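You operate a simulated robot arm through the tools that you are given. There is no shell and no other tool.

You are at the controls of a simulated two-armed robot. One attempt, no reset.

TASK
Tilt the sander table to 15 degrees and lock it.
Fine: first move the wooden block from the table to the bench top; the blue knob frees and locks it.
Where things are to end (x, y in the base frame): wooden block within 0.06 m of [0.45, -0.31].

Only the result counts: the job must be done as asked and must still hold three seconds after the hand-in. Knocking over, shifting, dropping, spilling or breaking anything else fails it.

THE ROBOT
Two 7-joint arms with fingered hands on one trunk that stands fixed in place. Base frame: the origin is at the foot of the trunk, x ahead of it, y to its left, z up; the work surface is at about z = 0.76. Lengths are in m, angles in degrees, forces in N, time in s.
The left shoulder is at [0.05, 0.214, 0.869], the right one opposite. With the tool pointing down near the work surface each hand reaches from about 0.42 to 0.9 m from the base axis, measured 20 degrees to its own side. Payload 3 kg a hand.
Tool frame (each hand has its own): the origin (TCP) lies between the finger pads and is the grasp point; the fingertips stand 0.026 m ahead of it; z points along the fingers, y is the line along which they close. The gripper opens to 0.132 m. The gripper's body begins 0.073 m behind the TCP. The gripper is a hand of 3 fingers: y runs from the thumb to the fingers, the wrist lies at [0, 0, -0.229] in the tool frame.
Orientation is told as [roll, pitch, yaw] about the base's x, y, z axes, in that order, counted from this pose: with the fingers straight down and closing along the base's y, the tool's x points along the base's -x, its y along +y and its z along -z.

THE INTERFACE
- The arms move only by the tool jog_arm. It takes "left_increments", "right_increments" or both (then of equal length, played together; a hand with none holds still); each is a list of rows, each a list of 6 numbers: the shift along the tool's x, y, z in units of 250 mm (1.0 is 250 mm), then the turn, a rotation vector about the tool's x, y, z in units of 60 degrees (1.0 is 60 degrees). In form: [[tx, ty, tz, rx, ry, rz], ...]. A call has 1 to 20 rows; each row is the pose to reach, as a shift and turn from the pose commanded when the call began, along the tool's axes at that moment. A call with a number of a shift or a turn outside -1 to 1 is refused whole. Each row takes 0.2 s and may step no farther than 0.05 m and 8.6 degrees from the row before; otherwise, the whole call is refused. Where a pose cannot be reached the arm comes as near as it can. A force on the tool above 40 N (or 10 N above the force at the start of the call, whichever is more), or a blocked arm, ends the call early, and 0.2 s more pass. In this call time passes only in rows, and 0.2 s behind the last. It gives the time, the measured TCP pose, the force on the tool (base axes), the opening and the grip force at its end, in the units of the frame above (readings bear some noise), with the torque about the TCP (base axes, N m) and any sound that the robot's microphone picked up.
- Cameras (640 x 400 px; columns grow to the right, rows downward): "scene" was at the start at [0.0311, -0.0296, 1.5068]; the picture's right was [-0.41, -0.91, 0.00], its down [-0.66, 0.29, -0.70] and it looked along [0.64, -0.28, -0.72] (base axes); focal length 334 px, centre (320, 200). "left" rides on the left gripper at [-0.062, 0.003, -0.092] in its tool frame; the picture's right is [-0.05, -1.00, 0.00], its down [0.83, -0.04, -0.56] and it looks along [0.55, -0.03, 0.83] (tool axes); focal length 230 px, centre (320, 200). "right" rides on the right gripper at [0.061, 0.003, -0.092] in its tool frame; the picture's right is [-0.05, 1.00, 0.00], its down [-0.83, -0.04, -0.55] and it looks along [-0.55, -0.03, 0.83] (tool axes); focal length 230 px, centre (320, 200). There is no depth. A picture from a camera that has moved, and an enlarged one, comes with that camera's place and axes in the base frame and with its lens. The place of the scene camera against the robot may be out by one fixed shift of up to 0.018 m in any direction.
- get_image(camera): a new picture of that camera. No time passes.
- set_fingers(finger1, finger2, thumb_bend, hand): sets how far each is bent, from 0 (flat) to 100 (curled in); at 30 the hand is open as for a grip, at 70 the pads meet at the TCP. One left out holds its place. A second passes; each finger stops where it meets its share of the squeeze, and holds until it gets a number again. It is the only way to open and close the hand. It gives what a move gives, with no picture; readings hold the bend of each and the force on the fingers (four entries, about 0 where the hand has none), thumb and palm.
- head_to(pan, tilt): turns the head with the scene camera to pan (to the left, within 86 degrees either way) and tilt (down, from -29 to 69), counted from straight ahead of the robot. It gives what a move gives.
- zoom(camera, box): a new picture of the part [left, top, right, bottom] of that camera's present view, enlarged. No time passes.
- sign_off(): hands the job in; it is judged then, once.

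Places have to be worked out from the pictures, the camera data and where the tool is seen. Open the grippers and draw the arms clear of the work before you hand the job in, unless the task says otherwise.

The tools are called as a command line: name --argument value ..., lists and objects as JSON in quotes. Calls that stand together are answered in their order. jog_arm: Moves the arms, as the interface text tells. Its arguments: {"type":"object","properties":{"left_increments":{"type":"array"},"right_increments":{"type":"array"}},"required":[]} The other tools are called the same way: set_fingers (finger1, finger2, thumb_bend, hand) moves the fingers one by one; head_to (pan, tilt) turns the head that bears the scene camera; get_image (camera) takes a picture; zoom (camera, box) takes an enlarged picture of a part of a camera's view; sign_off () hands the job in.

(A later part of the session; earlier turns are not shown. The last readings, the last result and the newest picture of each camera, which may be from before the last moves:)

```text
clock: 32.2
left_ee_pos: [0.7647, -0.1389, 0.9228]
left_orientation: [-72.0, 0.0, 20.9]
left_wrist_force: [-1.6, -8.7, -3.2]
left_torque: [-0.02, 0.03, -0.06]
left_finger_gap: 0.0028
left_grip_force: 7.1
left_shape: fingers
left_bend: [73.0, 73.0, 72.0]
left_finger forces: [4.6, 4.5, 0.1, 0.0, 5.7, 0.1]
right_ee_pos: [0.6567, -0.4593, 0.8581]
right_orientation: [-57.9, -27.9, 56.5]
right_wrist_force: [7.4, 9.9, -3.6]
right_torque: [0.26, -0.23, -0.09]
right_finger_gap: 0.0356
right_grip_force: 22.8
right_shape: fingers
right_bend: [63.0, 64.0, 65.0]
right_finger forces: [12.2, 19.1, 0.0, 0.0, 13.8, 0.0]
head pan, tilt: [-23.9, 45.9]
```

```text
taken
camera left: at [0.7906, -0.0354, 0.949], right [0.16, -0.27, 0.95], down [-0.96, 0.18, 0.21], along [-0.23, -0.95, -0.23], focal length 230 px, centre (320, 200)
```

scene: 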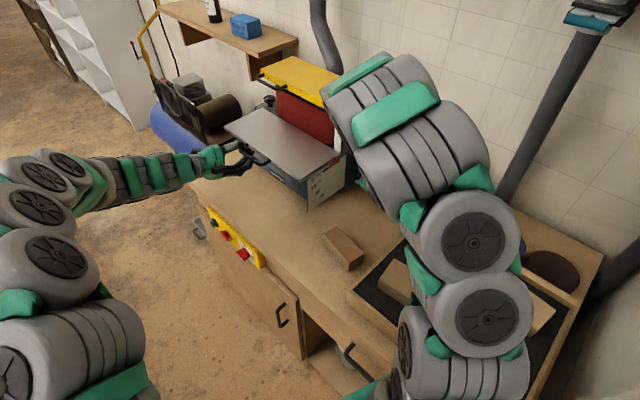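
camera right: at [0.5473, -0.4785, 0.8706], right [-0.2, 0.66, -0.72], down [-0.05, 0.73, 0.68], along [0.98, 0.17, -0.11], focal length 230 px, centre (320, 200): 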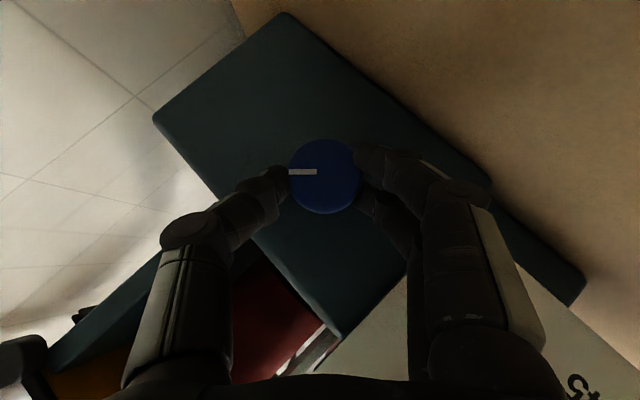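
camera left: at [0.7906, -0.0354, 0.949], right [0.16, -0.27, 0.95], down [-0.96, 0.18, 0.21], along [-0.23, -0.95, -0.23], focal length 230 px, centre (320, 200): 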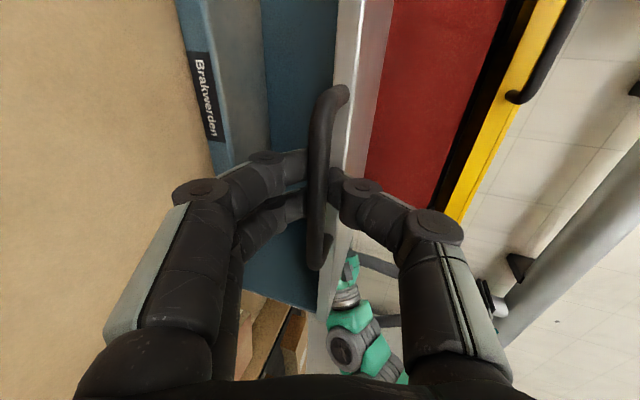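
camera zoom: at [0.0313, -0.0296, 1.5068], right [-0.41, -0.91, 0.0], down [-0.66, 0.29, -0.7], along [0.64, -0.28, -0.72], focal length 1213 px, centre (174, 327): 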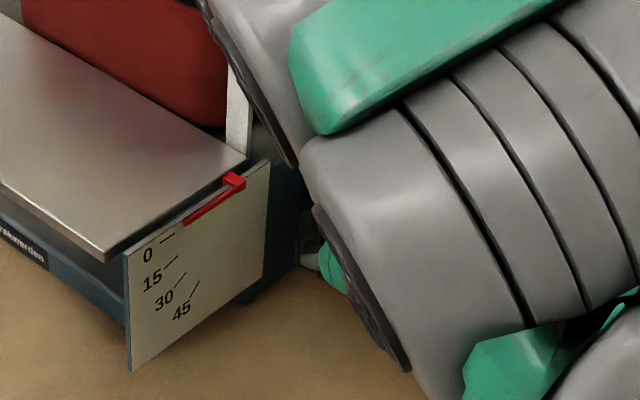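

The elbow is high and clear of everything. I turn the knob another 24° (to ~72°).

jog_arm --right_increments '[[0.0004, 0.0076, 0.0004, 0.0946, 0, -0.0939], [0.0015, 0.0151, 0.0015, 0.1892, 0, -0.1879], [0.0033, 0.0223, 0.0034, 0.2838, 0, -0.2818]]'

get_image --camera "right"

get_image --camera "scene"

```text
clock: 33.0
left_ee_pos: [0.7637, -0.1402, 0.9214]
left_orientation: [-72.0, 0.0, 20.9]
left_wrist_force: [1.3, -6.3, -3.6]
left_torque: [0.03, 0.02, 0.03]
left_finger_gap: 0.0025
left_grip_force: 6.9
left_shape: fingers
left_bend: [73.0, 73.0, 72.0]
left_finger forces: [4.2, 4.2, 0.0, 0.0, 5.5, 0.0]
right_ee_pos: [0.6639, -0.467, 0.8733]
right_orientation: [-70.7, -16.0, 61.7]
right_wrist_force: [-7.9, 22.0, -41.4]
right_torque: [0.54, 0.67, 0.18]
right_finger_gap: 0.0387
right_grip_force: 26.3
right_shape: fingers
right_bend: [52.0, 57.0, 72.0]
right_finger forces: [25.2, 26.3, 0.0, 0.0, 0.0, 0.0]
right hand out of reach, approached as far as the arm can: row 2, 3
head pan, tilt: [-23.9, 45.9]
stopped in row 3 (right hand): the force on the tool passed its limit at 51 N (the readings are from after the stop); the commanded pose is now the measured one
```

```text
taken
camera right: at [0.5545, -0.4833, 0.883], right [-0.14, 0.43, -0.89], down [-0.1, 0.89, 0.45], along [0.98, 0.15, -0.08], focal length 230 px, centre (320, 200)
```

right: 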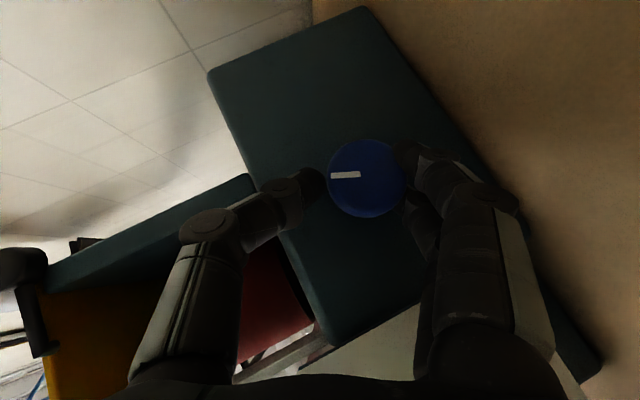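

```text
taken
```

scene: 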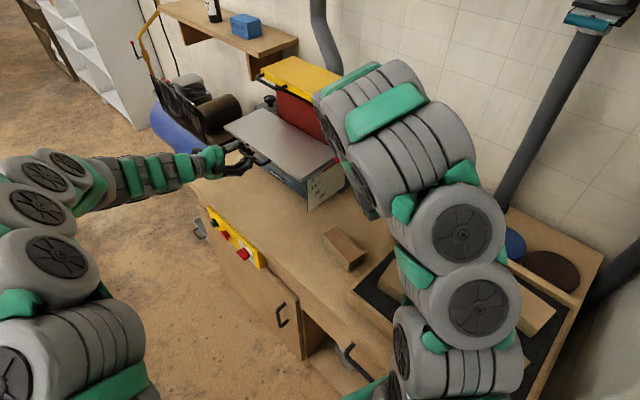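

The arm ran out of range near 65° and the hand slid off-centre with a high force. I open the right hand to release the knob right away.

set_fingers --hand "right" --finger1 46 --finger2 46 --thumb_bend 46

get_image --camera "right"

```text
clock: 34.0
left_ee_pos: [0.764, -0.1408, 0.9232]
left_orientation: [-72.1, 0.0, 20.9]
left_wrist_force: [2.2, -6.1, -4.7]
left_torque: [0.02, 0.01, -0.05]
left_finger_gap: 0.0023
left_grip_force: 7.0
left_shape: fingers
left_bend: [73.0, 73.0, 72.0]
left_finger forces: [4.8, 4.8, 0.0, 0.0, 5.6, 0.1]
right_ee_pos: [0.6652, -0.4697, 0.8793]
right_orientation: [-71.5, -16.3, 61.7]
right_wrist_force: [-0.7, 3.0, -5.1]
right_torque: [0.11, 0.09, 0.06]
right_finger_gap: 0.0879
right_grip_force: 3.2
right_shape: fingers
right_bend: [42.0, 43.0, 46.0]
right_finger forces: [3.1, 3.5, 0.0, 0.0, 0.0, 0.0]
head pan, tilt: [-23.9, 45.9]
```

```text
taken
camera right: at [0.5556, -0.4856, 0.8877], right [-0.13, 0.43, -0.89], down [-0.1, 0.89, 0.44], along [0.99, 0.15, -0.07], focal length 230 px, centre (320, 200)
```

right: 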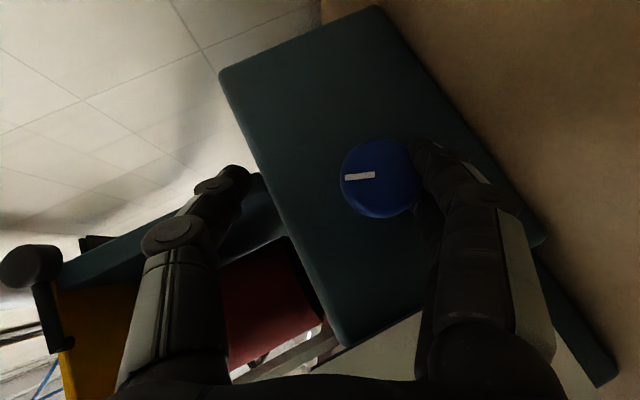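

Nearly released; the fingers still brush the knob. I open them further and retreat along the hand axis.

set_fingers --hand "right" --finger1 34 --finger2 34 --thumb_bend 40

jog_arm --right_increments '[[0, 0, -0.04, 0, 0, 0], [0, 0, -0.12, 0, 0, 0], [0, 0, -0.24, 0, 0, 0], [0, 0, -0.36, 0, 0, 0]]'

get_image --camera "right"

get_image --camera "scene"

```text
clock: 35.0
left_ee_pos: [0.7645, -0.1404, 0.9227]
left_orientation: [-72.0, 0.1, 20.9]
left_wrist_force: [2.0, -6.6, -5.2]
left_torque: [-0.02, 0.02, 0.01]
left_finger_gap: 0.0025
left_grip_force: 7.8
left_shape: fingers
left_bend: [73.0, 73.0, 72.0]
left_finger forces: [5.0, 4.9, 0.0, 0.1, 5.6, 0.0]
right_ee_pos: [0.6644, -0.4681, 0.8787]
right_orientation: [-71.5, -16.3, 61.6]
right_wrist_force: [0.0, 0.6, 0.6]
right_torque: [-0.03, -0.03, -0.01]
right_finger_gap: 0.1111
right_grip_force: 0.0
right_shape: fingers
right_bend: [34.0, 34.0, 40.0]
right_finger forces: [0.1, 0.0, 0.1, 0.1, 0.0, 0.0]
head pan, tilt: [-23.9, 45.9]
```

```text
clock: 36.0
left_ee_pos: [0.7642, -0.1407, 0.9229]
left_orientation: [-71.9, 0.0, 20.9]
left_wrist_force: [1.0, -7.9, -3.7]
left_torque: [-0.04, 0.06, -0.02]
left_finger_gap: 0.0027
left_grip_force: 8.0
left_shape: fingers
left_bend: [73.0, 73.0, 72.0]
left_finger forces: [5.0, 5.1, 0.0, 0.0, 5.9, 0.1]
right_ee_pos: [0.6645, -0.4692, 0.8791]
right_orientation: [-71.5, -16.3, 61.6]
right_wrist_force: [0.3, 0.3, 0.9]
right_torque: [0.0, 0.01, 0.02]
right_finger_gap: 0.1108
right_grip_force: 0.0
right_shape: fingers
right_bend: [34.0, 34.0, 40.0]
right_finger forces: [0.0, 0.1, 0.0, 0.0, 0.0, 0.0]
right hand out of reach, approached as far as the arm can: row 1, 2, 3, 4
head pan, tilt: [-23.9, 45.9]
```

```text
taken
camera right: at [0.5555, -0.4855, 0.8877], right [-0.13, 0.43, -0.89], down [-0.1, 0.89, 0.44], along [0.99, 0.15, -0.07], focal length 230 px, centre (320, 200)
```

right: 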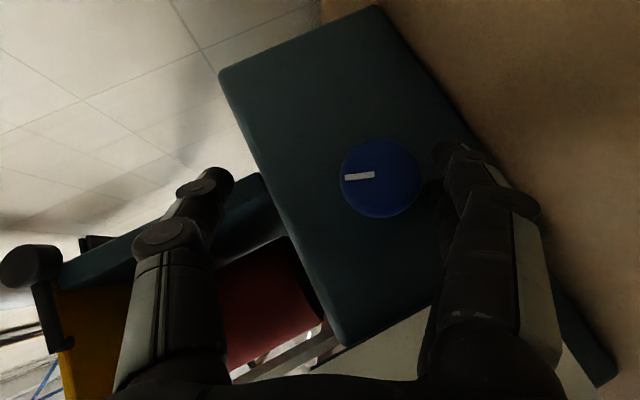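

```text
taken
```

scene: 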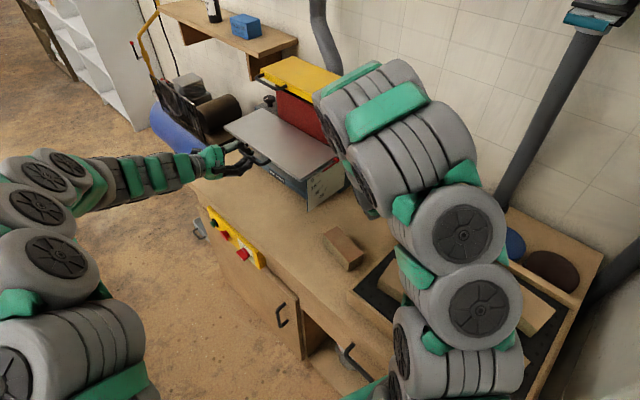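

The arm can't retreat that way from its limit, so I rotate the hand back while drawing off straight back from the panel, with the fingers clear of the knob.

jog_arm --right_increments '[[0.0284, 0, -0.0282, -0.0946, 0, 0.0939], [0.0851, 0, -0.0846, -0.1892, 0, 0.1879], [0.142, 0, -0.141, -0.2838, 0, 0.2818], [0.1987, 0, -0.1973, -0.378, 0, 0.376]]'

get_image --camera "right"

get_image --camera "scene"

```text
clock: 37.0
left_ee_pos: [0.7638, -0.14, 0.924]
left_orientation: [-72.0, 0.0, 21.0]
left_wrist_force: [1.6, -9.0, -5.4]
left_torque: [-0.02, 0.01, -0.03]
left_finger_gap: 0.0025
left_grip_force: 7.6
left_shape: fingers
left_bend: [73.0, 73.0, 72.0]
left_finger forces: [5.2, 5.0, 0.1, 0.0, 5.8, 0.1]
right_ee_pos: [0.5977, -0.4932, 0.8819]
right_orientation: [-42.5, -35.3, 48.1]
right_wrist_force: [-0.7, 0.1, 0.1]
right_torque: [0.0, -0.03, -0.01]
right_finger_gap: 0.1113
right_grip_force: 0.1
right_shape: fingers
right_bend: [34.0, 34.0, 40.0]
right_finger forces: [0.1, 0.0, 0.0, 0.0, 0.1, 0.0]
head pan, tilt: [-23.9, 45.9]
```

```text
taken
camera right: at [0.492, -0.5155, 0.9012], right [-0.26, 0.81, -0.52], down [0.03, 0.55, 0.84], along [0.97, 0.2, -0.16], focal length 230 px, centre (320, 200)
```

right: 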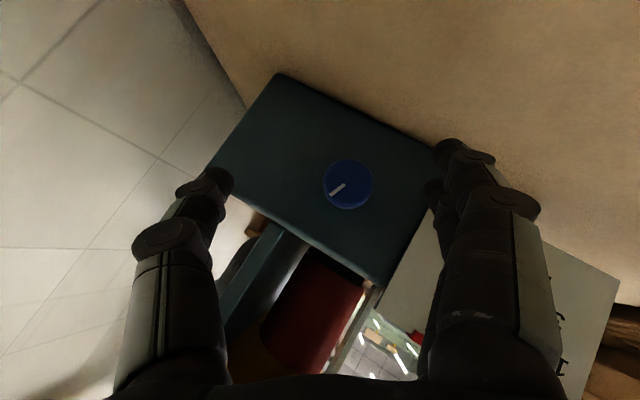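

```text
taken
```

scene: 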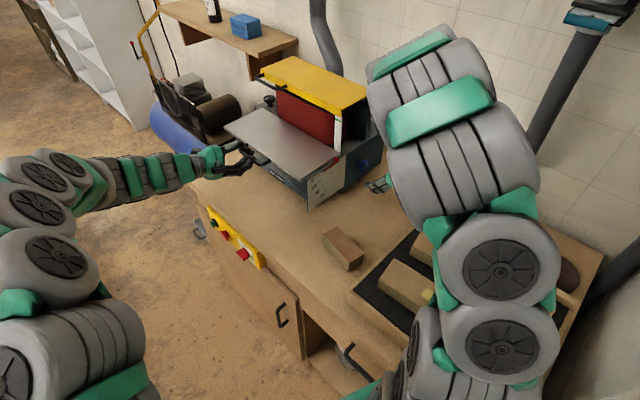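

The knob now stands about 60° counter-clockwise of its start. I re-orient the right hand to the clockwise side at a standoff so that I can regrip and turn it further.

jog_arm --right_increments '[[-0.0153, -0.015, 0.0068, -0.0972, 0, 0.0965], [-0.0307, -0.03, 0.0137, -0.1943, 0, 0.193], [-0.046, -0.045, 0.0205, -0.2915, 0, 0.2895], [-0.0613, -0.06, 0.0273, -0.3887, 0, 0.386], [-0.0767, -0.075, 0.0342, -0.4858, 0, 0.4825], [-0.092, -0.09, 0.041, -0.583, 0, 0.579]]'

set_fingers --hand "right" --finger1 48 --finger2 48 --thumb_bend 48

get_image --camera "right"

get_image --camera "scene"

```text
clock: 38.4
left_ee_pos: [0.7647, -0.1386, 0.923]
left_orientation: [-71.9, 0.0, 21.0]
left_wrist_force: [1.8, -8.7, -4.8]
left_torque: [0.01, 0.01, -0.02]
left_finger_gap: 0.0024
left_grip_force: 7.3
left_shape: fingers
left_bend: [73.0, 73.0, 72.0]
left_finger forces: [4.8, 4.8, 0.0, 0.1, 5.6, 0.0]
right_ee_pos: [0.6259, -0.5001, 0.9018]
right_orientation: [21.4, -41.8, 4.8]
right_wrist_force: [0.2, -0.5, 0.1]
right_torque: [0.0, -0.01, 0.0]
right_finger_gap: 0.1113
right_grip_force: 0.1
right_shape: fingers
right_bend: [34.0, 34.0, 40.0]
right_finger forces: [0.0, 0.0, 0.0, 0.0, 0.0, 0.0]
head pan, tilt: [-23.9, 45.9]
```

```text
clock: 39.4
left_ee_pos: [0.7643, -0.1404, 0.9238]
left_orientation: [-72.0, 0.0, 21.1]
left_wrist_force: [1.8, -7.9, -4.8]
left_torque: [0.02, -0.02, 0.0]
left_finger_gap: 0.0025
left_grip_force: 7.8
left_shape: fingers
left_bend: [73.0, 73.0, 72.0]
left_finger forces: [4.8, 4.8, 0.0, 0.1, 5.4, 0.0]
right_ee_pos: [0.627, -0.4998, 0.9024]
right_orientation: [21.3, -41.9, 4.8]
right_wrist_force: [-0.3, 0.4, -0.1]
right_torque: [0.02, -0.02, 0.0]
right_finger_gap: 0.075
right_grip_force: 0.0
right_shape: fingers
right_bend: [48.0, 48.0, 48.0]
right_finger forces: [0.0, 0.0, 0.1, 0.0, 0.0, 0.1]
head pan, tilt: [-23.9, 45.9]
```

```text
taken
camera right: at [0.5252, -0.5384, 0.9259], right [-0.28, 0.91, 0.3], down [0.3, -0.22, 0.93], along [0.91, 0.35, -0.21], focal length 230 px, centre (320, 200)
```

right: 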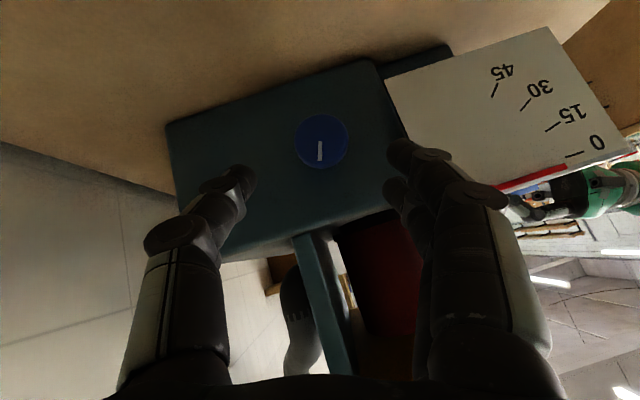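

```text
taken
```

scene: 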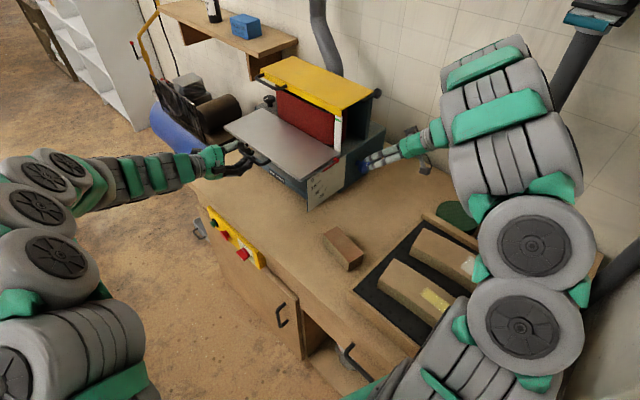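

Alignment for a second grip is right (knob face at (321,143), expected (320,140)); the knob reads about 64°. I advance 60 mm and close on it again.

jog_arm --right_increments '[[0, 0, 0.1, 0, 0, 0], [0, 0, 0.18, 0, 0, 0], [0, 0, 0.235, 0, 0, 0]]'

set_fingers --hand "right" --finger1 72 --finger2 72 --thumb_bend 72

get_image --camera "right"

```text
clock: 40.2
left_ee_pos: [0.765, -0.1405, 0.9235]
left_orientation: [-72.0, 0.1, 21.1]
left_wrist_force: [1.7, -8.0, -4.1]
left_torque: [-0.03, 0.02, -0.01]
left_finger_gap: 0.0023
left_grip_force: 7.2
left_shape: fingers
left_bend: [73.0, 73.0, 72.0]
left_finger forces: [4.7, 4.6, 0.0, 0.1, 5.5, 0.0]
right_ee_pos: [0.6611, -0.4766, 0.8619]
right_orientation: [21.2, -41.9, 4.9]
right_wrist_force: [-0.3, 0.5, 0.7]
right_torque: [0.02, 0.03, 0.0]
right_finger_gap: 0.0749
right_grip_force: 0.1
right_shape: fingers
right_bend: [48.0, 48.0, 48.0]
right_finger forces: [0.0, 0.0, 0.1, 0.0, 0.0, 0.1]
head pan, tilt: [-23.9, 45.9]
```

```text
clock: 41.2
left_ee_pos: [0.7633, -0.1391, 0.9227]
left_orientation: [-72.0, 0.0, 21.0]
left_wrist_force: [2.2, -10.2, -5.3]
left_torque: [-0.02, 0.01, -0.01]
left_finger_gap: 0.0024
left_grip_force: 8.1
left_shape: fingers
left_bend: [73.0, 73.0, 72.0]
left_finger forces: [5.1, 5.0, 0.0, 0.1, 6.2, 0.0]
right_ee_pos: [0.662, -0.4758, 0.8625]
right_orientation: [21.3, -41.9, 4.8]
right_wrist_force: [6.3, 7.8, -1.9]
right_torque: [0.06, 0.03, -0.15]
right_finger_gap: 0.0357
right_grip_force: 17.5
right_shape: fingers
right_bend: [61.0, 63.0, 64.0]
right_finger forces: [10.6, 10.9, 0.0, 0.0, 14.4, 0.0]
head pan, tilt: [-23.9, 45.9]
```

```text
taken
camera right: at [0.5613, -0.5144, 0.8854], right [-0.28, 0.91, 0.3], down [0.3, -0.22, 0.93], along [0.91, 0.35, -0.21], focal length 230 px, centre (320, 200)
```

right: 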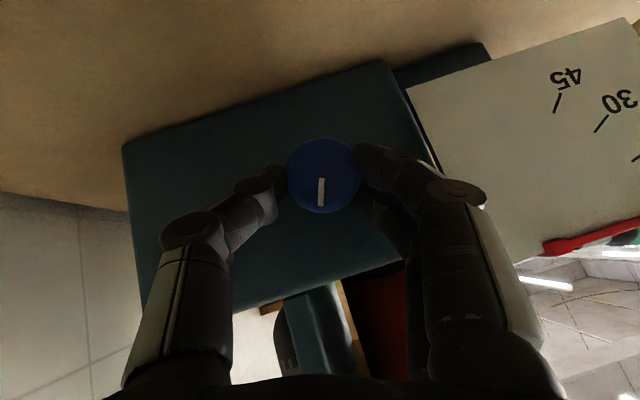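

The knob is gripped again. I turn it a further 32° counter-clockwise.

jog_arm --right_increments '[[0.0004, 0.0076, 0.0004, 0.0946, 0, -0.0939], [0.0015, 0.0151, 0.0015, 0.1892, 0, -0.1879], [0.0033, 0.0223, 0.0034, 0.2838, 0, -0.2818], [0.0059, 0.029, 0.0059, 0.3785, 0, -0.3758]]'

get_image --camera "right"

zoom --camera "scene" --box '[220, 100, 400, 220]'

```text
clock: 42.2
left_ee_pos: [0.7642, -0.1402, 0.9226]
left_orientation: [-72.0, 0.1, 21.0]
left_wrist_force: [2.8, -11.1, -5.6]
left_torque: [-0.02, 0.04, -0.02]
left_finger_gap: 0.0025
left_grip_force: 8.5
left_shape: fingers
left_bend: [73.0, 73.0, 72.0]
left_finger forces: [5.6, 5.5, 0.1, 0.1, 6.4, 0.0]
right_ee_pos: [0.6574, -0.4667, 0.8621]
right_orientation: [-22.3, -41.9, 35.3]
right_wrist_force: [8.1, 15.7, 13.6]
right_torque: [0.86, -0.09, -0.18]
right_finger_gap: 0.0363
right_grip_force: 23.9
right_shape: fingers
right_bend: [64.0, 66.0, 64.0]
right_finger forces: [11.1, 23.3, 0.0, 0.0, 13.0, 0.0]
head pan, tilt: [-23.9, 45.9]
```

```text
taken
camera right: at [0.5545, -0.4944, 0.8838], right [-0.3, 0.92, -0.25], down [0.12, 0.29, 0.95], along [0.95, 0.25, -0.2], focal length 230 px, centre (320, 200)
```

right: 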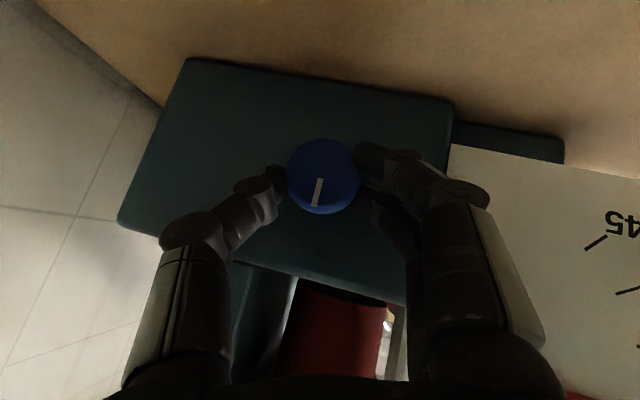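

```text
3.33 times, centred on (310, 160) of scene
camera zoom: at [0.0312, -0.0294, 1.5068], right [-0.4, -0.91, 0.0], down [-0.66, 0.29, -0.7], along [0.64, -0.28, -0.72], focal length 1112 px, centre (353, 333)
```

zoom: 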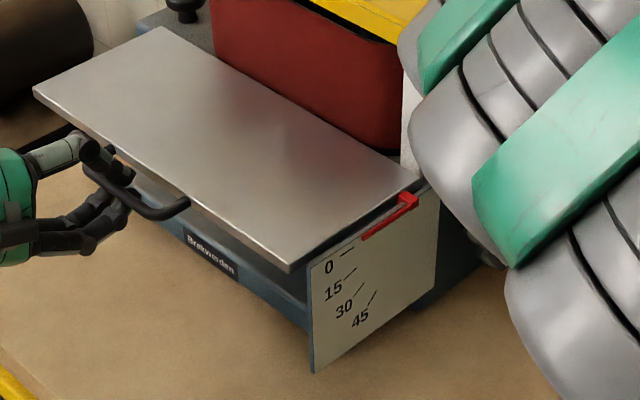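

The mark now points straight up (~90°) and the torque has risen, so the knob is at its stop – freed. I open the right hand around the knob and test the table with a 3° downward arc of the left hand about the pivot at the back edge.

set_fingers --hand "right" --finger1 46 --finger2 46 --thumb_bend 46

jog_arm --left_increments '[[0, 0.0189, 0.0064, 0.025, 0, 0], [0, 0.0375, 0.0133, 0.05, 0, 0]]'

get_image --camera "right"

zoom --camera "scene" --box '[220, 100, 400, 220]'

```text
clock: 43.2
left_ee_pos: [0.7648, -0.1386, 0.9231]
left_orientation: [-72.0, 0.0, 21.0]
left_wrist_force: [2.5, -7.9, -4.9]
left_torque: [-0.02, 0.02, 0.0]
left_finger_gap: 0.0025
left_grip_force: 7.7
left_shape: fingers
left_bend: [73.0, 73.0, 72.0]
left_finger forces: [4.6, 4.5, 0.0, 0.1, 5.6, 0.0]
right_ee_pos: [0.6579, -0.4683, 0.8606]
right_orientation: [-22.1, -41.7, 35.2]
right_wrist_force: [1.0, -0.3, -0.6]
right_torque: [-0.01, -0.02, 0.0]
right_finger_gap: 0.0805
right_grip_force: 0.0
right_shape: fingers
right_bend: [46.0, 46.0, 46.0]
right_finger forces: [0.0, 0.1, 0.0, 0.0, 0.0, 0.1]
head pan, tilt: [-23.9, 45.9]
```

```text
clock: 43.8
left_ee_pos: [0.7646, -0.1401, 0.9127]
left_orientation: [-75.0, -0.1, 21.1]
left_wrist_force: [3.1, -6.0, 0.4]
left_torque: [-0.04, -0.06, -0.04]
left_finger_gap: 0.002
left_grip_force: 7.1
left_shape: fingers
left_bend: [73.0, 73.0, 72.0]
left_finger forces: [3.9, 3.9, 0.0, 0.1, 6.4, 0.0]
right_ee_pos: [0.6592, -0.467, 0.8605]
right_orientation: [-22.1, -41.7, 35.1]
right_wrist_force: [0.3, 0.5, -0.2]
right_torque: [0.0, 0.01, -0.01]
right_finger_gap: 0.0807
right_grip_force: 0.0
right_shape: fingers
right_bend: [46.0, 46.0, 46.0]
right_finger forces: [0.1, 0.1, 0.0, 0.1, 0.1, 0.0]
head pan, tilt: [-23.9, 45.9]
```

```text
taken
camera right: at [0.5537, -0.4953, 0.8831], right [-0.3, 0.92, -0.25], down [0.12, 0.29, 0.95], along [0.95, 0.25, -0.2], focal length 230 px, centre (320, 200)
```

right: 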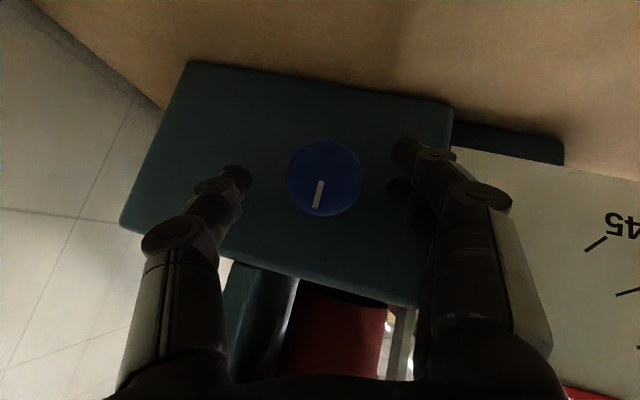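

```text
3.33 times, centred on (310, 160) of scene
camera zoom: at [0.0311, -0.0297, 1.5068], right [-0.41, -0.91, 0.0], down [-0.66, 0.29, -0.7], along [0.64, -0.28, -0.72], focal length 1112 px, centre (353, 333)
```

zoom: 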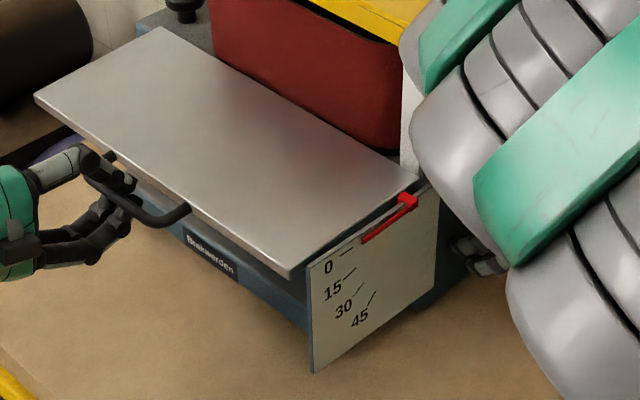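

The table moves freely with small force, and the pointer follows. I continue the arc to a nominal 15°.

jog_arm --left_increments '[[0, 0.025, 0.009, 0.0333, 0, 0], [0, 0.0498, 0.0182, 0.0667, 0, 0], [0, 0.074, 0.029, 0.1, 0, 0], [0, 0.0983, 0.0397, 0.1333, 0, 0], [0, 0.122, 0.052, 0.1667, 0, 0], [0, 0.1451, 0.0646, 0.2, 0, 0]]'

zoom --camera "scene" --box '[290, 140, 370, 210]'

zoom --camera "scene" --box '[220, 100, 400, 220]'

get_image --camera "left"

```text
clock: 45.2
left_ee_pos: [0.7664, -0.146, 0.8737]
left_orientation: [-87.1, 0.0, 21.1]
left_wrist_force: [4.6, -8.4, 3.1]
left_torque: [-0.04, -0.05, 0.03]
left_finger_gap: 0.0017
left_grip_force: 7.9
left_shape: fingers
left_bend: [73.0, 73.0, 72.0]
left_finger forces: [4.2, 4.1, 0.0, 0.0, 7.1, 0.1]
right_ee_pos: [0.6582, -0.4677, 0.8613]
right_orientation: [-22.0, -41.7, 35.1]
right_wrist_force: [0.0, 0.0, -0.7]
right_torque: [0.01, -0.03, 0.0]
right_finger_gap: 0.0805
right_grip_force: 0.0
right_shape: fingers
right_bend: [46.0, 46.0, 46.0]
right_finger forces: [0.0, 0.1, 0.1, 0.1, 0.0, 0.0]
head pan, tilt: [-23.9, 45.9]
```

```text
5.71 times, centred on (330, 175) of scene
camera zoom: at [0.0311, -0.0297, 1.5068], right [-0.41, -0.91, 0.0], down [-0.66, 0.29, -0.7], along [0.64, -0.28, -0.72], focal length 1906 px, centre (263, 343)
```

zoom: 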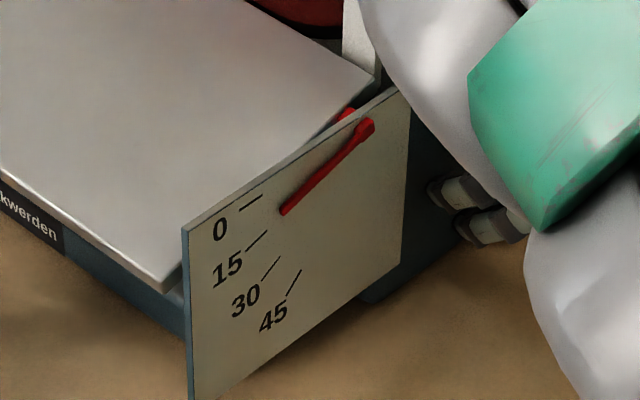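

```text
3.33 times, centred on (310, 160) of scene
camera zoom: at [0.0311, -0.0297, 1.5068], right [-0.41, -0.91, 0.0], down [-0.66, 0.29, -0.7], along [0.64, -0.28, -0.72], focal length 1112 px, centre (353, 333)
```

zoom: 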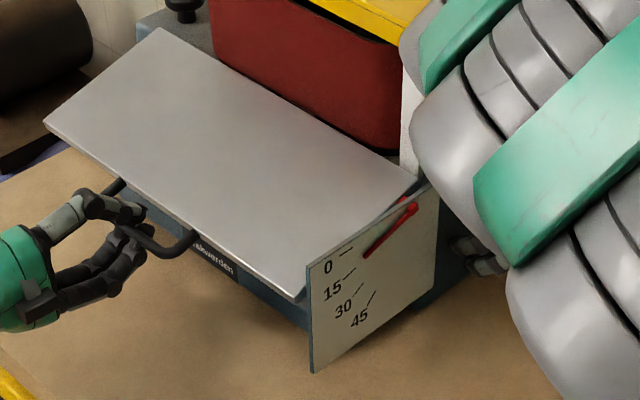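

```text
taken
camera left: at [0.7914, -0.0381, 0.8758], right [0.07, -0.03, 1.0], down [-0.97, 0.22, 0.07], along [-0.22, -0.98, -0.01], focal length 230 px, centre (320, 200)
```

left: 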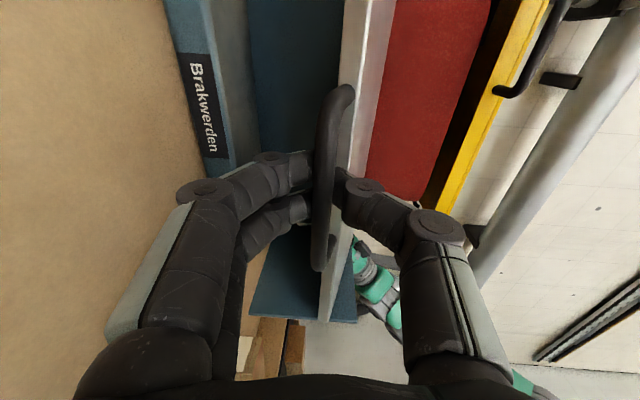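

The pointer is close to the 15 mark. I zoom in strongly to measure the alignment.

zoom --camera "scene" --box '[310, 155, 342, 175]'

zoom --camera "scene" --box '[306, 155, 354, 195]'

```text
16.00 times, centred on (326, 165) of scene
camera zoom: at [0.0311, -0.0297, 1.5068], right [-0.41, -0.91, 0.0], down [-0.66, 0.29, -0.7], along [0.64, -0.28, -0.72], focal length 5336 px, centre (224, 760)
```

zoom: 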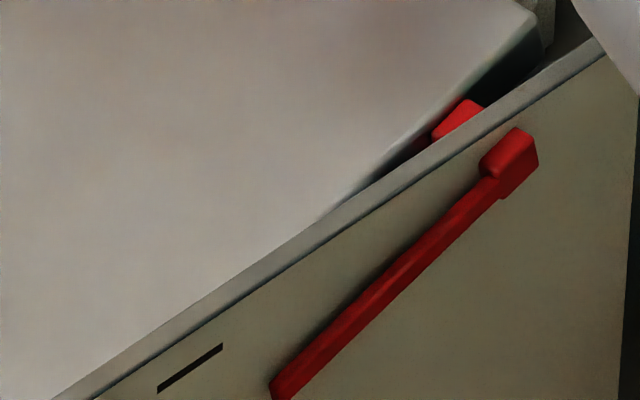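

```text
10.00 times, centred on (330, 175) of scene
camera zoom: at [0.0311, -0.0297, 1.5068], right [-0.41, -0.91, 0.0], down [-0.66, 0.29, -0.7], along [0.64, -0.28, -0.72], focal length 3335 px, centre (220, 450)
```

zoom: 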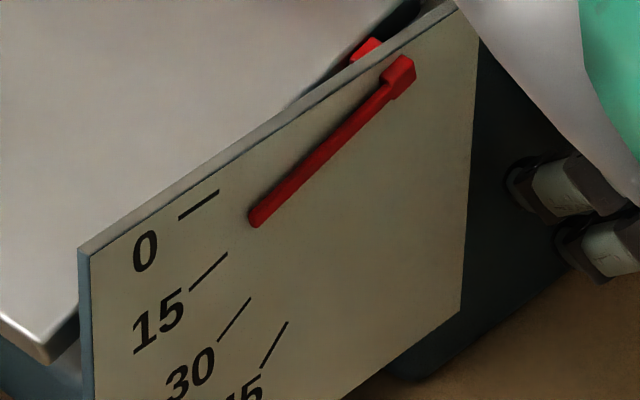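

Pointer and 15 mark look about parallel, maybe ~1° short. For a truer reading I withdraw the right hand from the knob and place its camera squarely in front of the scale, while the left hand holds the table.

jog_arm --right_increments '[[0.085, 0, -0.085, 0, 0, 0], [0.17, 0, -0.169, -0.05, 0, 0.05], [0.123, 0.128, -0.199, -0.1, 0, 0.0993], [0.076, 0.2565, -0.2285, -0.14, 0, 0.139], [0.029, 0.385, -0.258, -0.17, 0, 0.169], [-0.018, 0.513, -0.288, -0.1892, 0, 0.1879]]'

set_fingers --hand "right" --finger1 30 --finger2 30 --thumb_bend 30

get_image --camera "right"

get_image --camera "scene"

```text
clock: 46.6
left_ee_pos: [0.7674, -0.145, 0.8743]
left_orientation: [-86.8, 0.0, 21.1]
left_wrist_force: [3.3, -8.3, 1.9]
left_torque: [0.01, 0.03, -0.01]
left_finger_gap: 0.0018
left_grip_force: 7.2
left_shape: fingers
left_bend: [73.0, 73.0, 72.0]
left_finger forces: [4.0, 3.9, 0.0, 0.0, 7.2, 0.0]
right_ee_pos: [0.5683, -0.3528, 0.8776]
right_orientation: [-0.5, -44.1, 20.1]
right_wrist_force: [-1.2, -0.1, -0.3]
right_torque: [-0.03, 0.0, 0.01]
right_finger_gap: 0.0807
right_grip_force: 0.0
right_shape: fingers
right_bend: [46.0, 46.0, 46.0]
right_finger forces: [0.0, 0.0, 0.1, 0.1, 0.0, 0.1]
head pan, tilt: [-23.9, 45.9]
```

```text
clock: 47.6
left_ee_pos: [0.7659, -0.1454, 0.8731]
left_orientation: [-87.0, -0.1, 21.0]
left_wrist_force: [3.4, -9.7, 2.3]
left_torque: [0.0, 0.02, 0.0]
left_finger_gap: 0.0022
left_grip_force: 7.6
left_shape: fingers
left_bend: [73.0, 73.0, 72.0]
left_finger forces: [4.0, 3.9, 0.1, 0.0, 7.5, 0.0]
right_ee_pos: [0.5675, -0.3531, 0.8764]
right_orientation: [-0.4, -43.9, 20.1]
right_wrist_force: [-1.1, 0.7, 0.3]
right_torque: [0.04, -0.01, 0.01]
right_finger_gap: 0.1338
right_grip_force: 0.1
right_shape: fingers
right_bend: [30.0, 30.0, 30.0]
right_finger forces: [0.0, 0.0, 0.1, 0.0, 0.0, 0.0]
head pan, tilt: [-23.9, 45.9]
```

```text
taken
camera right: at [0.4651, -0.3864, 0.9008], right [-0.3, 0.95, 0.03], down [0.21, 0.04, 0.98], along [0.93, 0.3, -0.21], focal length 230 px, centre (320, 200)
```

right: 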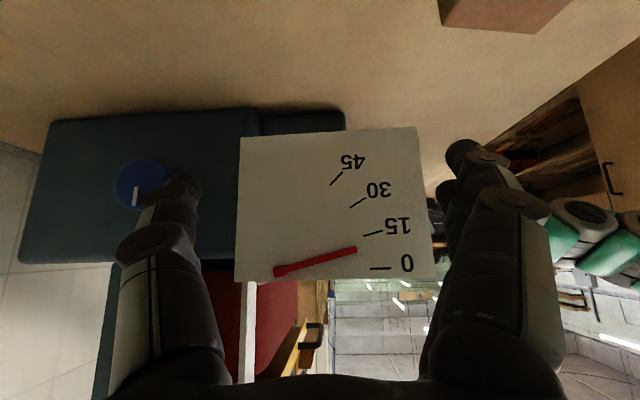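

```text
taken
```

scene: 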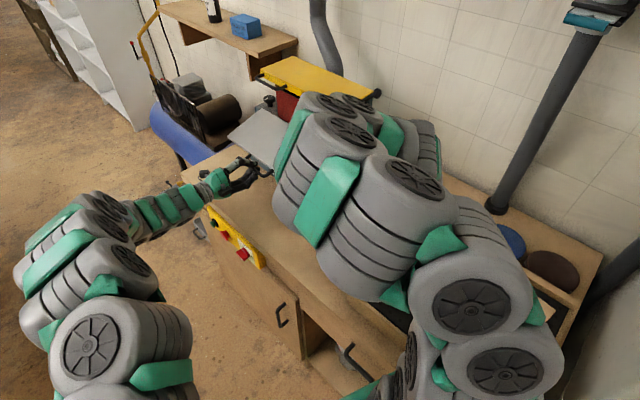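

A square view of the scale with the pointer. I zoom in to read it.

zoom --camera "right" --box '[220, 120, 440, 290]'

zoom --camera "right" --box '[260, 200, 430, 290]'

```text
2.35 times, centred on (330, 205) of right
camera zoom: at [0.4651, -0.3864, 0.9008], right [-0.3, 0.95, 0.03], down [0.21, 0.04, 0.98], along [0.93, 0.3, -0.21], focal length 541 px, centre (296, 188)
```

zoom: 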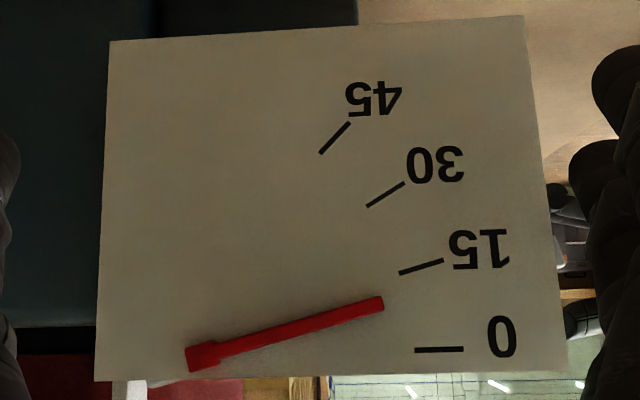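

```text
3.76 times, centred on (345, 245) of right
camera zoom: at [0.4651, -0.3864, 0.9008], right [-0.3, 0.95, 0.03], down [0.21, 0.04, 0.98], along [0.93, 0.3, -0.21], focal length 866 px, centre (226, 31)
```

zoom: 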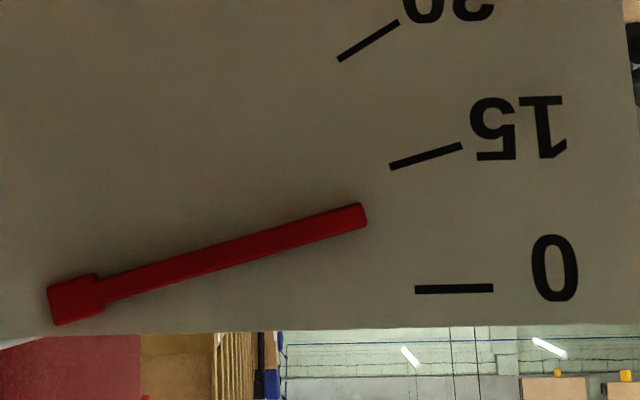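

The pointer is nearly parallel to the 15 mark with a constant offset. I take closer zooms to measure angles precisely.

zoom --camera "right" --box '[266, 235, 362, 285]'

zoom --camera "right" --box '[330, 170, 426, 230]'

zoom --camera "right" --box '[340, 225, 420, 275]'

```text
6.67 times, centred on (314, 260) of right
camera zoom: at [0.4651, -0.3864, 0.9008], right [-0.3, 0.95, 0.03], down [0.21, 0.04, 0.98], along [0.93, 0.3, -0.21], focal length 1534 px, centre (360, -200)
```

zoom: 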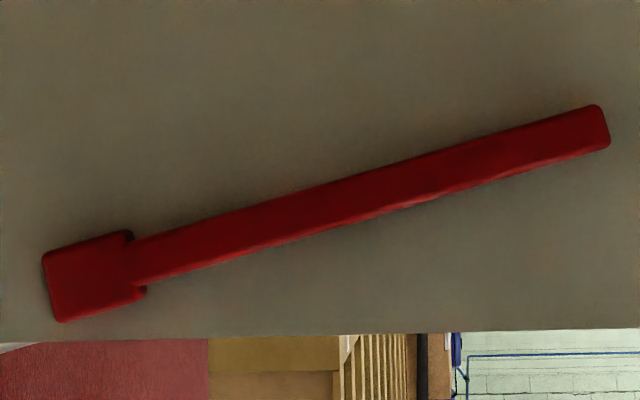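

```text
6.67 times, centred on (378, 200) of right
camera zoom: at [0.4651, -0.3864, 0.9008], right [-0.3, 0.95, 0.03], down [0.21, 0.04, 0.98], along [0.93, 0.3, -0.21], focal length 1534 px, centre (-67, 200)
```

zoom: 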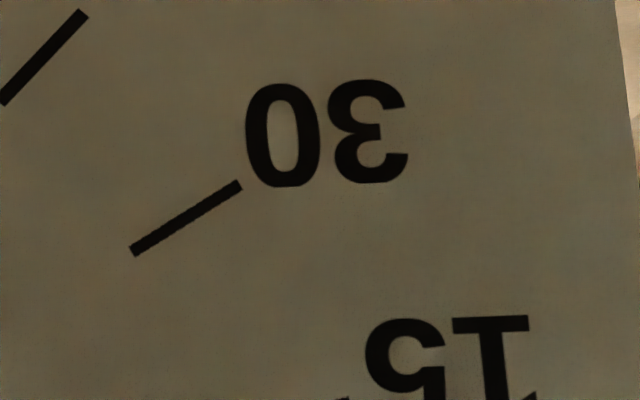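

```text
8.00 times, centred on (380, 250) of right
camera zoom: at [0.4651, -0.3864, 0.9008], right [-0.3, 0.95, 0.03], down [0.21, 0.04, 0.98], along [0.93, 0.3, -0.21], focal length 1841 px, centre (-160, -200)
```

zoom: 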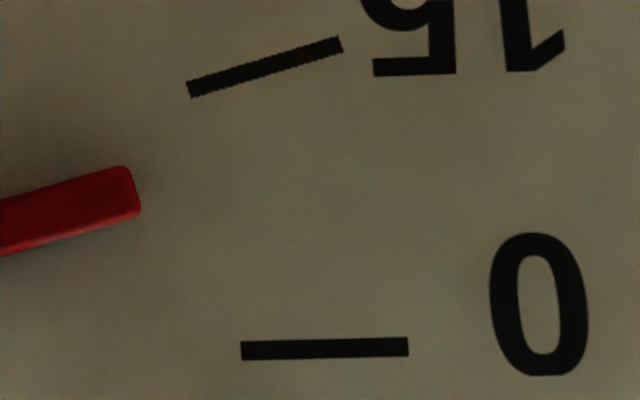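

Mapping the pixels onto the plate gives the marks at 0.0°, 14.8°, 30.1° and the pointer at about 14.1–14.4°. I nudge the table down by about 0.8° with the left hand and re-measure.

jog_arm --left_increments '[[0, 0.012, 0.002, 0.0133, 0, 0]]'

zoom --camera "right" --box '[266, 235, 362, 285]'

zoom --camera "right" --box '[340, 225, 420, 275]'

```text
clock: 48.0
left_ee_pos: [0.7655, -0.1462, 0.8715]
left_orientation: [-87.9, 0.0, 20.9]
left_wrist_force: [2.8, -10.1, 5.1]
left_torque: [-0.05, -0.03, 0.0]
left_finger_gap: 0.0022
left_grip_force: 7.7
left_shape: fingers
left_bend: [73.0, 73.0, 71.0]
left_finger forces: [3.4, 3.4, 0.0, 0.0, 8.5, 0.0]
right_ee_pos: [0.5673, -0.3531, 0.8765]
right_orientation: [-0.4, -44.0, 20.0]
right_wrist_force: [-0.3, -0.1, 0.5]
right_torque: [0.0, 0.0, -0.01]
right_finger_gap: 0.1341
right_grip_force: 0.0
right_shape: fingers
right_bend: [30.0, 30.0, 30.0]
right_finger forces: [0.0, 0.0, 0.1, 0.1, 0.0, 0.0]
head pan, tilt: [-23.9, 45.9]
```

```text
6.67 times, centred on (314, 260) of right
camera zoom: at [0.4651, -0.3864, 0.9008], right [-0.3, 0.95, 0.03], down [0.21, 0.04, 0.98], along [0.93, 0.3, -0.21], focal length 1534 px, centre (360, -200)
```

zoom: 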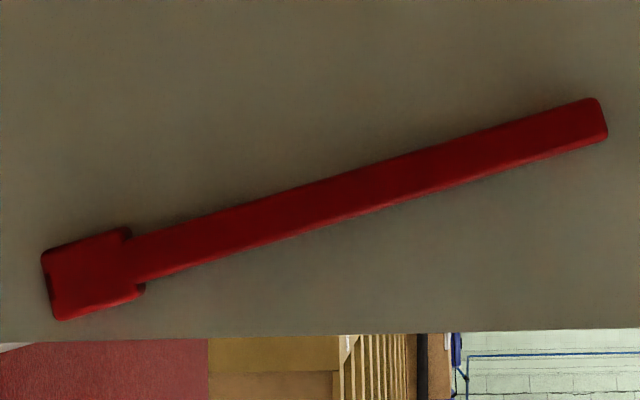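

```text
8.00 times, centred on (380, 250) of right
camera zoom: at [0.4651, -0.3864, 0.9008], right [-0.3, 0.95, 0.03], down [0.21, 0.04, 0.98], along [0.93, 0.3, -0.21], focal length 1841 px, centre (-160, -200)
```

zoom: 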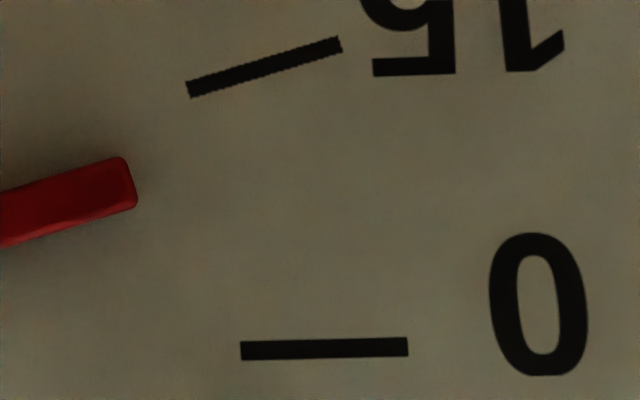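

The pointer slope now matches the 15 mark within a fraction of a degree (~14.8°). I nudge 0.2° more with the left, and bring the right hand to a standoff before the knob, turned to the counter-clockwise side for locking.

set_fingers --hand "right" --finger1 47 --finger2 47 --thumb_bend 47

jog_arm --right_increments '[[0.045, -0.089, -0.064, 0.0767, 0, -0.0741], [0.032, -0.177, -0.073, 0.1534, 0, -0.1482], [0, -0.266, -0.07, 0.2302, 0, -0.2223], [-0.035, -0.354, -0.055, 0.3069, 0, -0.2964], [-0.0636, -0.443, -0.043, 0.3836, 0, -0.3705]]' --left_increments '[[0, 0.0015, 0, 0.001, 0, 0], [0, 0.003, 0, 0.003, 0, 0], [0, 0.004, 0, 0.004, 0, 0], [0, 0.004, 0, 0.005, 0, 0], [0, 0.004, 0, 0.005, 0, 0]]'

get_image --camera "right"

get_image --camera "scene"

```text
clock: 49.0
left_ee_pos: [0.7663, -0.1454, 0.8701]
left_orientation: [-87.9, 0.0, 20.8]
left_wrist_force: [3.6, -8.5, 3.1]
left_torque: [0.0, 0.01, -0.01]
left_finger_gap: 0.0022
left_grip_force: 8.1
left_shape: fingers
left_bend: [73.0, 73.0, 71.0]
left_finger forces: [4.1, 4.0, 0.0, 0.0, 7.8, 0.0]
right_ee_pos: [0.567, -0.3534, 0.8762]
right_orientation: [-0.4, -43.9, 20.0]
right_wrist_force: [0.3, 0.3, -0.2]
right_torque: [0.0, 0.0, 0.0]
right_finger_gap: 0.0785
right_grip_force: 0.0
right_shape: fingers
right_bend: [47.0, 47.0, 47.0]
right_finger forces: [0.0, 0.1, 0.1, 0.0, 0.1, 0.0]
head pan, tilt: [-23.9, 45.9]
```

```text
clock: 50.2
left_ee_pos: [0.7669, -0.1462, 0.8697]
left_orientation: [-88.2, 0.0, 21.0]
left_wrist_force: [1.0, -10.9, 4.4]
left_torque: [-0.04, -0.03, 0.01]
left_finger_gap: 0.0023
left_grip_force: 8.3
left_shape: fingers
left_bend: [73.0, 73.0, 71.0]
left_finger forces: [3.9, 3.9, 0.1, 0.0, 8.2, 0.0]
right_ee_pos: [0.6078, -0.4553, 0.8956]
right_orientation: [-41.4, -35.9, 47.0]
right_wrist_force: [-0.9, 0.1, -0.6]
right_torque: [0.0, -0.02, 0.0]
right_finger_gap: 0.0784
right_grip_force: 0.0
right_shape: fingers
right_bend: [47.0, 47.0, 47.0]
right_finger forces: [0.0, 0.0, 0.0, 0.0, 0.0, 0.0]
head pan, tilt: [-23.9, 45.9]
```

```text
taken
camera right: at [0.5005, -0.4774, 0.9145], right [-0.26, 0.82, -0.5], down [0.04, 0.53, 0.85], along [0.97, 0.2, -0.17], focal length 230 px, centre (320, 200)
```

right: 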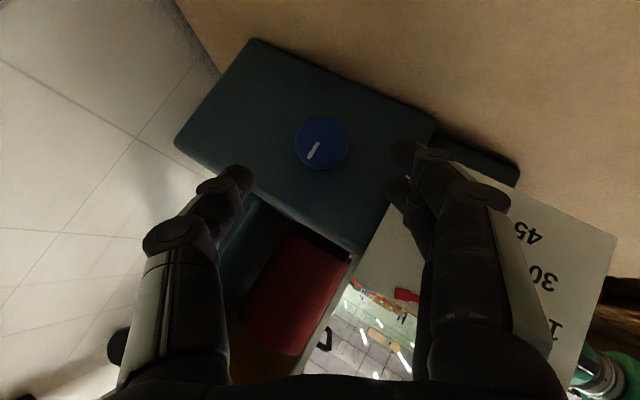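

```text
taken
```

scene: 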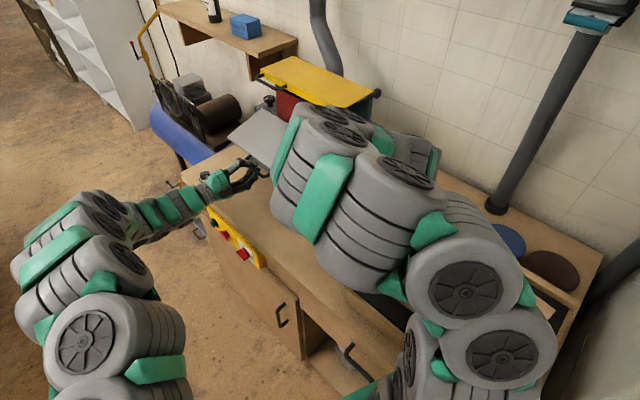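

Knob and hand are aligned for a grip at +32°. I advance and close on the knob.

jog_arm --right_increments '[[0, 0, 0.1, 0, 0, 0], [0, 0, 0.18, 0, 0, 0], [0, 0, 0.235, 0, 0, 0]]'

set_fingers --hand "right" --finger1 72 --finger2 72 --thumb_bend 72

get_image --camera "right"

```text
clock: 51.0
left_ee_pos: [0.7658, -0.1456, 0.87]
left_orientation: [-88.1, 0.1, 21.0]
left_wrist_force: [2.4, -11.3, 4.2]
left_torque: [-0.03, -0.02, -0.03]
left_finger_gap: 0.0024
left_grip_force: 8.3
left_shape: fingers
left_bend: [73.0, 73.0, 71.0]
left_finger forces: [4.2, 4.2, 0.0, 0.0, 8.3, 0.1]
right_ee_pos: [0.6537, -0.4642, 0.8592]
right_orientation: [-41.2, -35.9, 47.1]
right_wrist_force: [0.5, -0.4, -0.4]
right_torque: [0.01, 0.0, 0.05]
right_finger_gap: 0.0783
right_grip_force: 0.1
right_shape: fingers
right_bend: [47.0, 47.0, 47.0]
right_finger forces: [0.1, 0.0, 0.0, 0.0, 0.0, 0.0]
head pan, tilt: [-23.9, 45.9]
```

```text
clock: 52.0
left_ee_pos: [0.7664, -0.1464, 0.8691]
left_orientation: [-88.1, 0.0, 21.0]
left_wrist_force: [2.2, -11.1, 3.4]
left_torque: [-0.02, 0.02, -0.03]
left_finger_gap: 0.0021
left_grip_force: 8.2
left_shape: fingers
left_bend: [73.0, 73.0, 71.0]
left_finger forces: [4.0, 4.0, 0.1, 0.0, 7.9, 0.0]
right_ee_pos: [0.6538, -0.4649, 0.8592]
right_orientation: [-41.4, -35.9, 46.9]
right_wrist_force: [-4.1, 0.2, -7.8]
right_torque: [-0.06, 0.43, 0.17]
right_finger_gap: 0.0295
right_grip_force: 26.1
right_shape: fingers
right_bend: [68.0, 60.0, 64.0]
right_finger forces: [26.2, 13.3, 0.0, 0.0, 13.3, 0.0]
head pan, tilt: [-23.9, 45.9]
```

```text
taken
camera right: at [0.547, -0.486, 0.8781], right [-0.26, 0.83, -0.5], down [0.04, 0.53, 0.85], along [0.97, 0.2, -0.17], focal length 230 px, centre (320, 200)
```

right: 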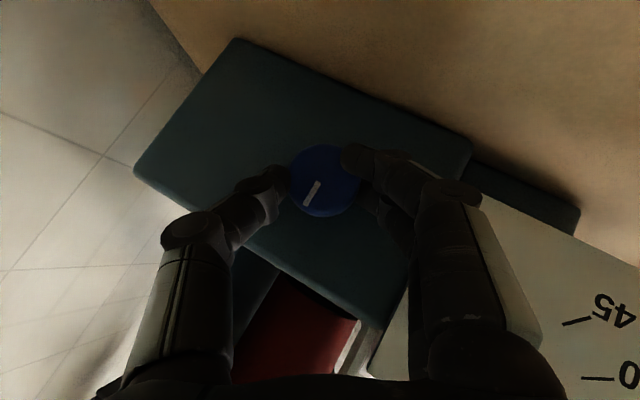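

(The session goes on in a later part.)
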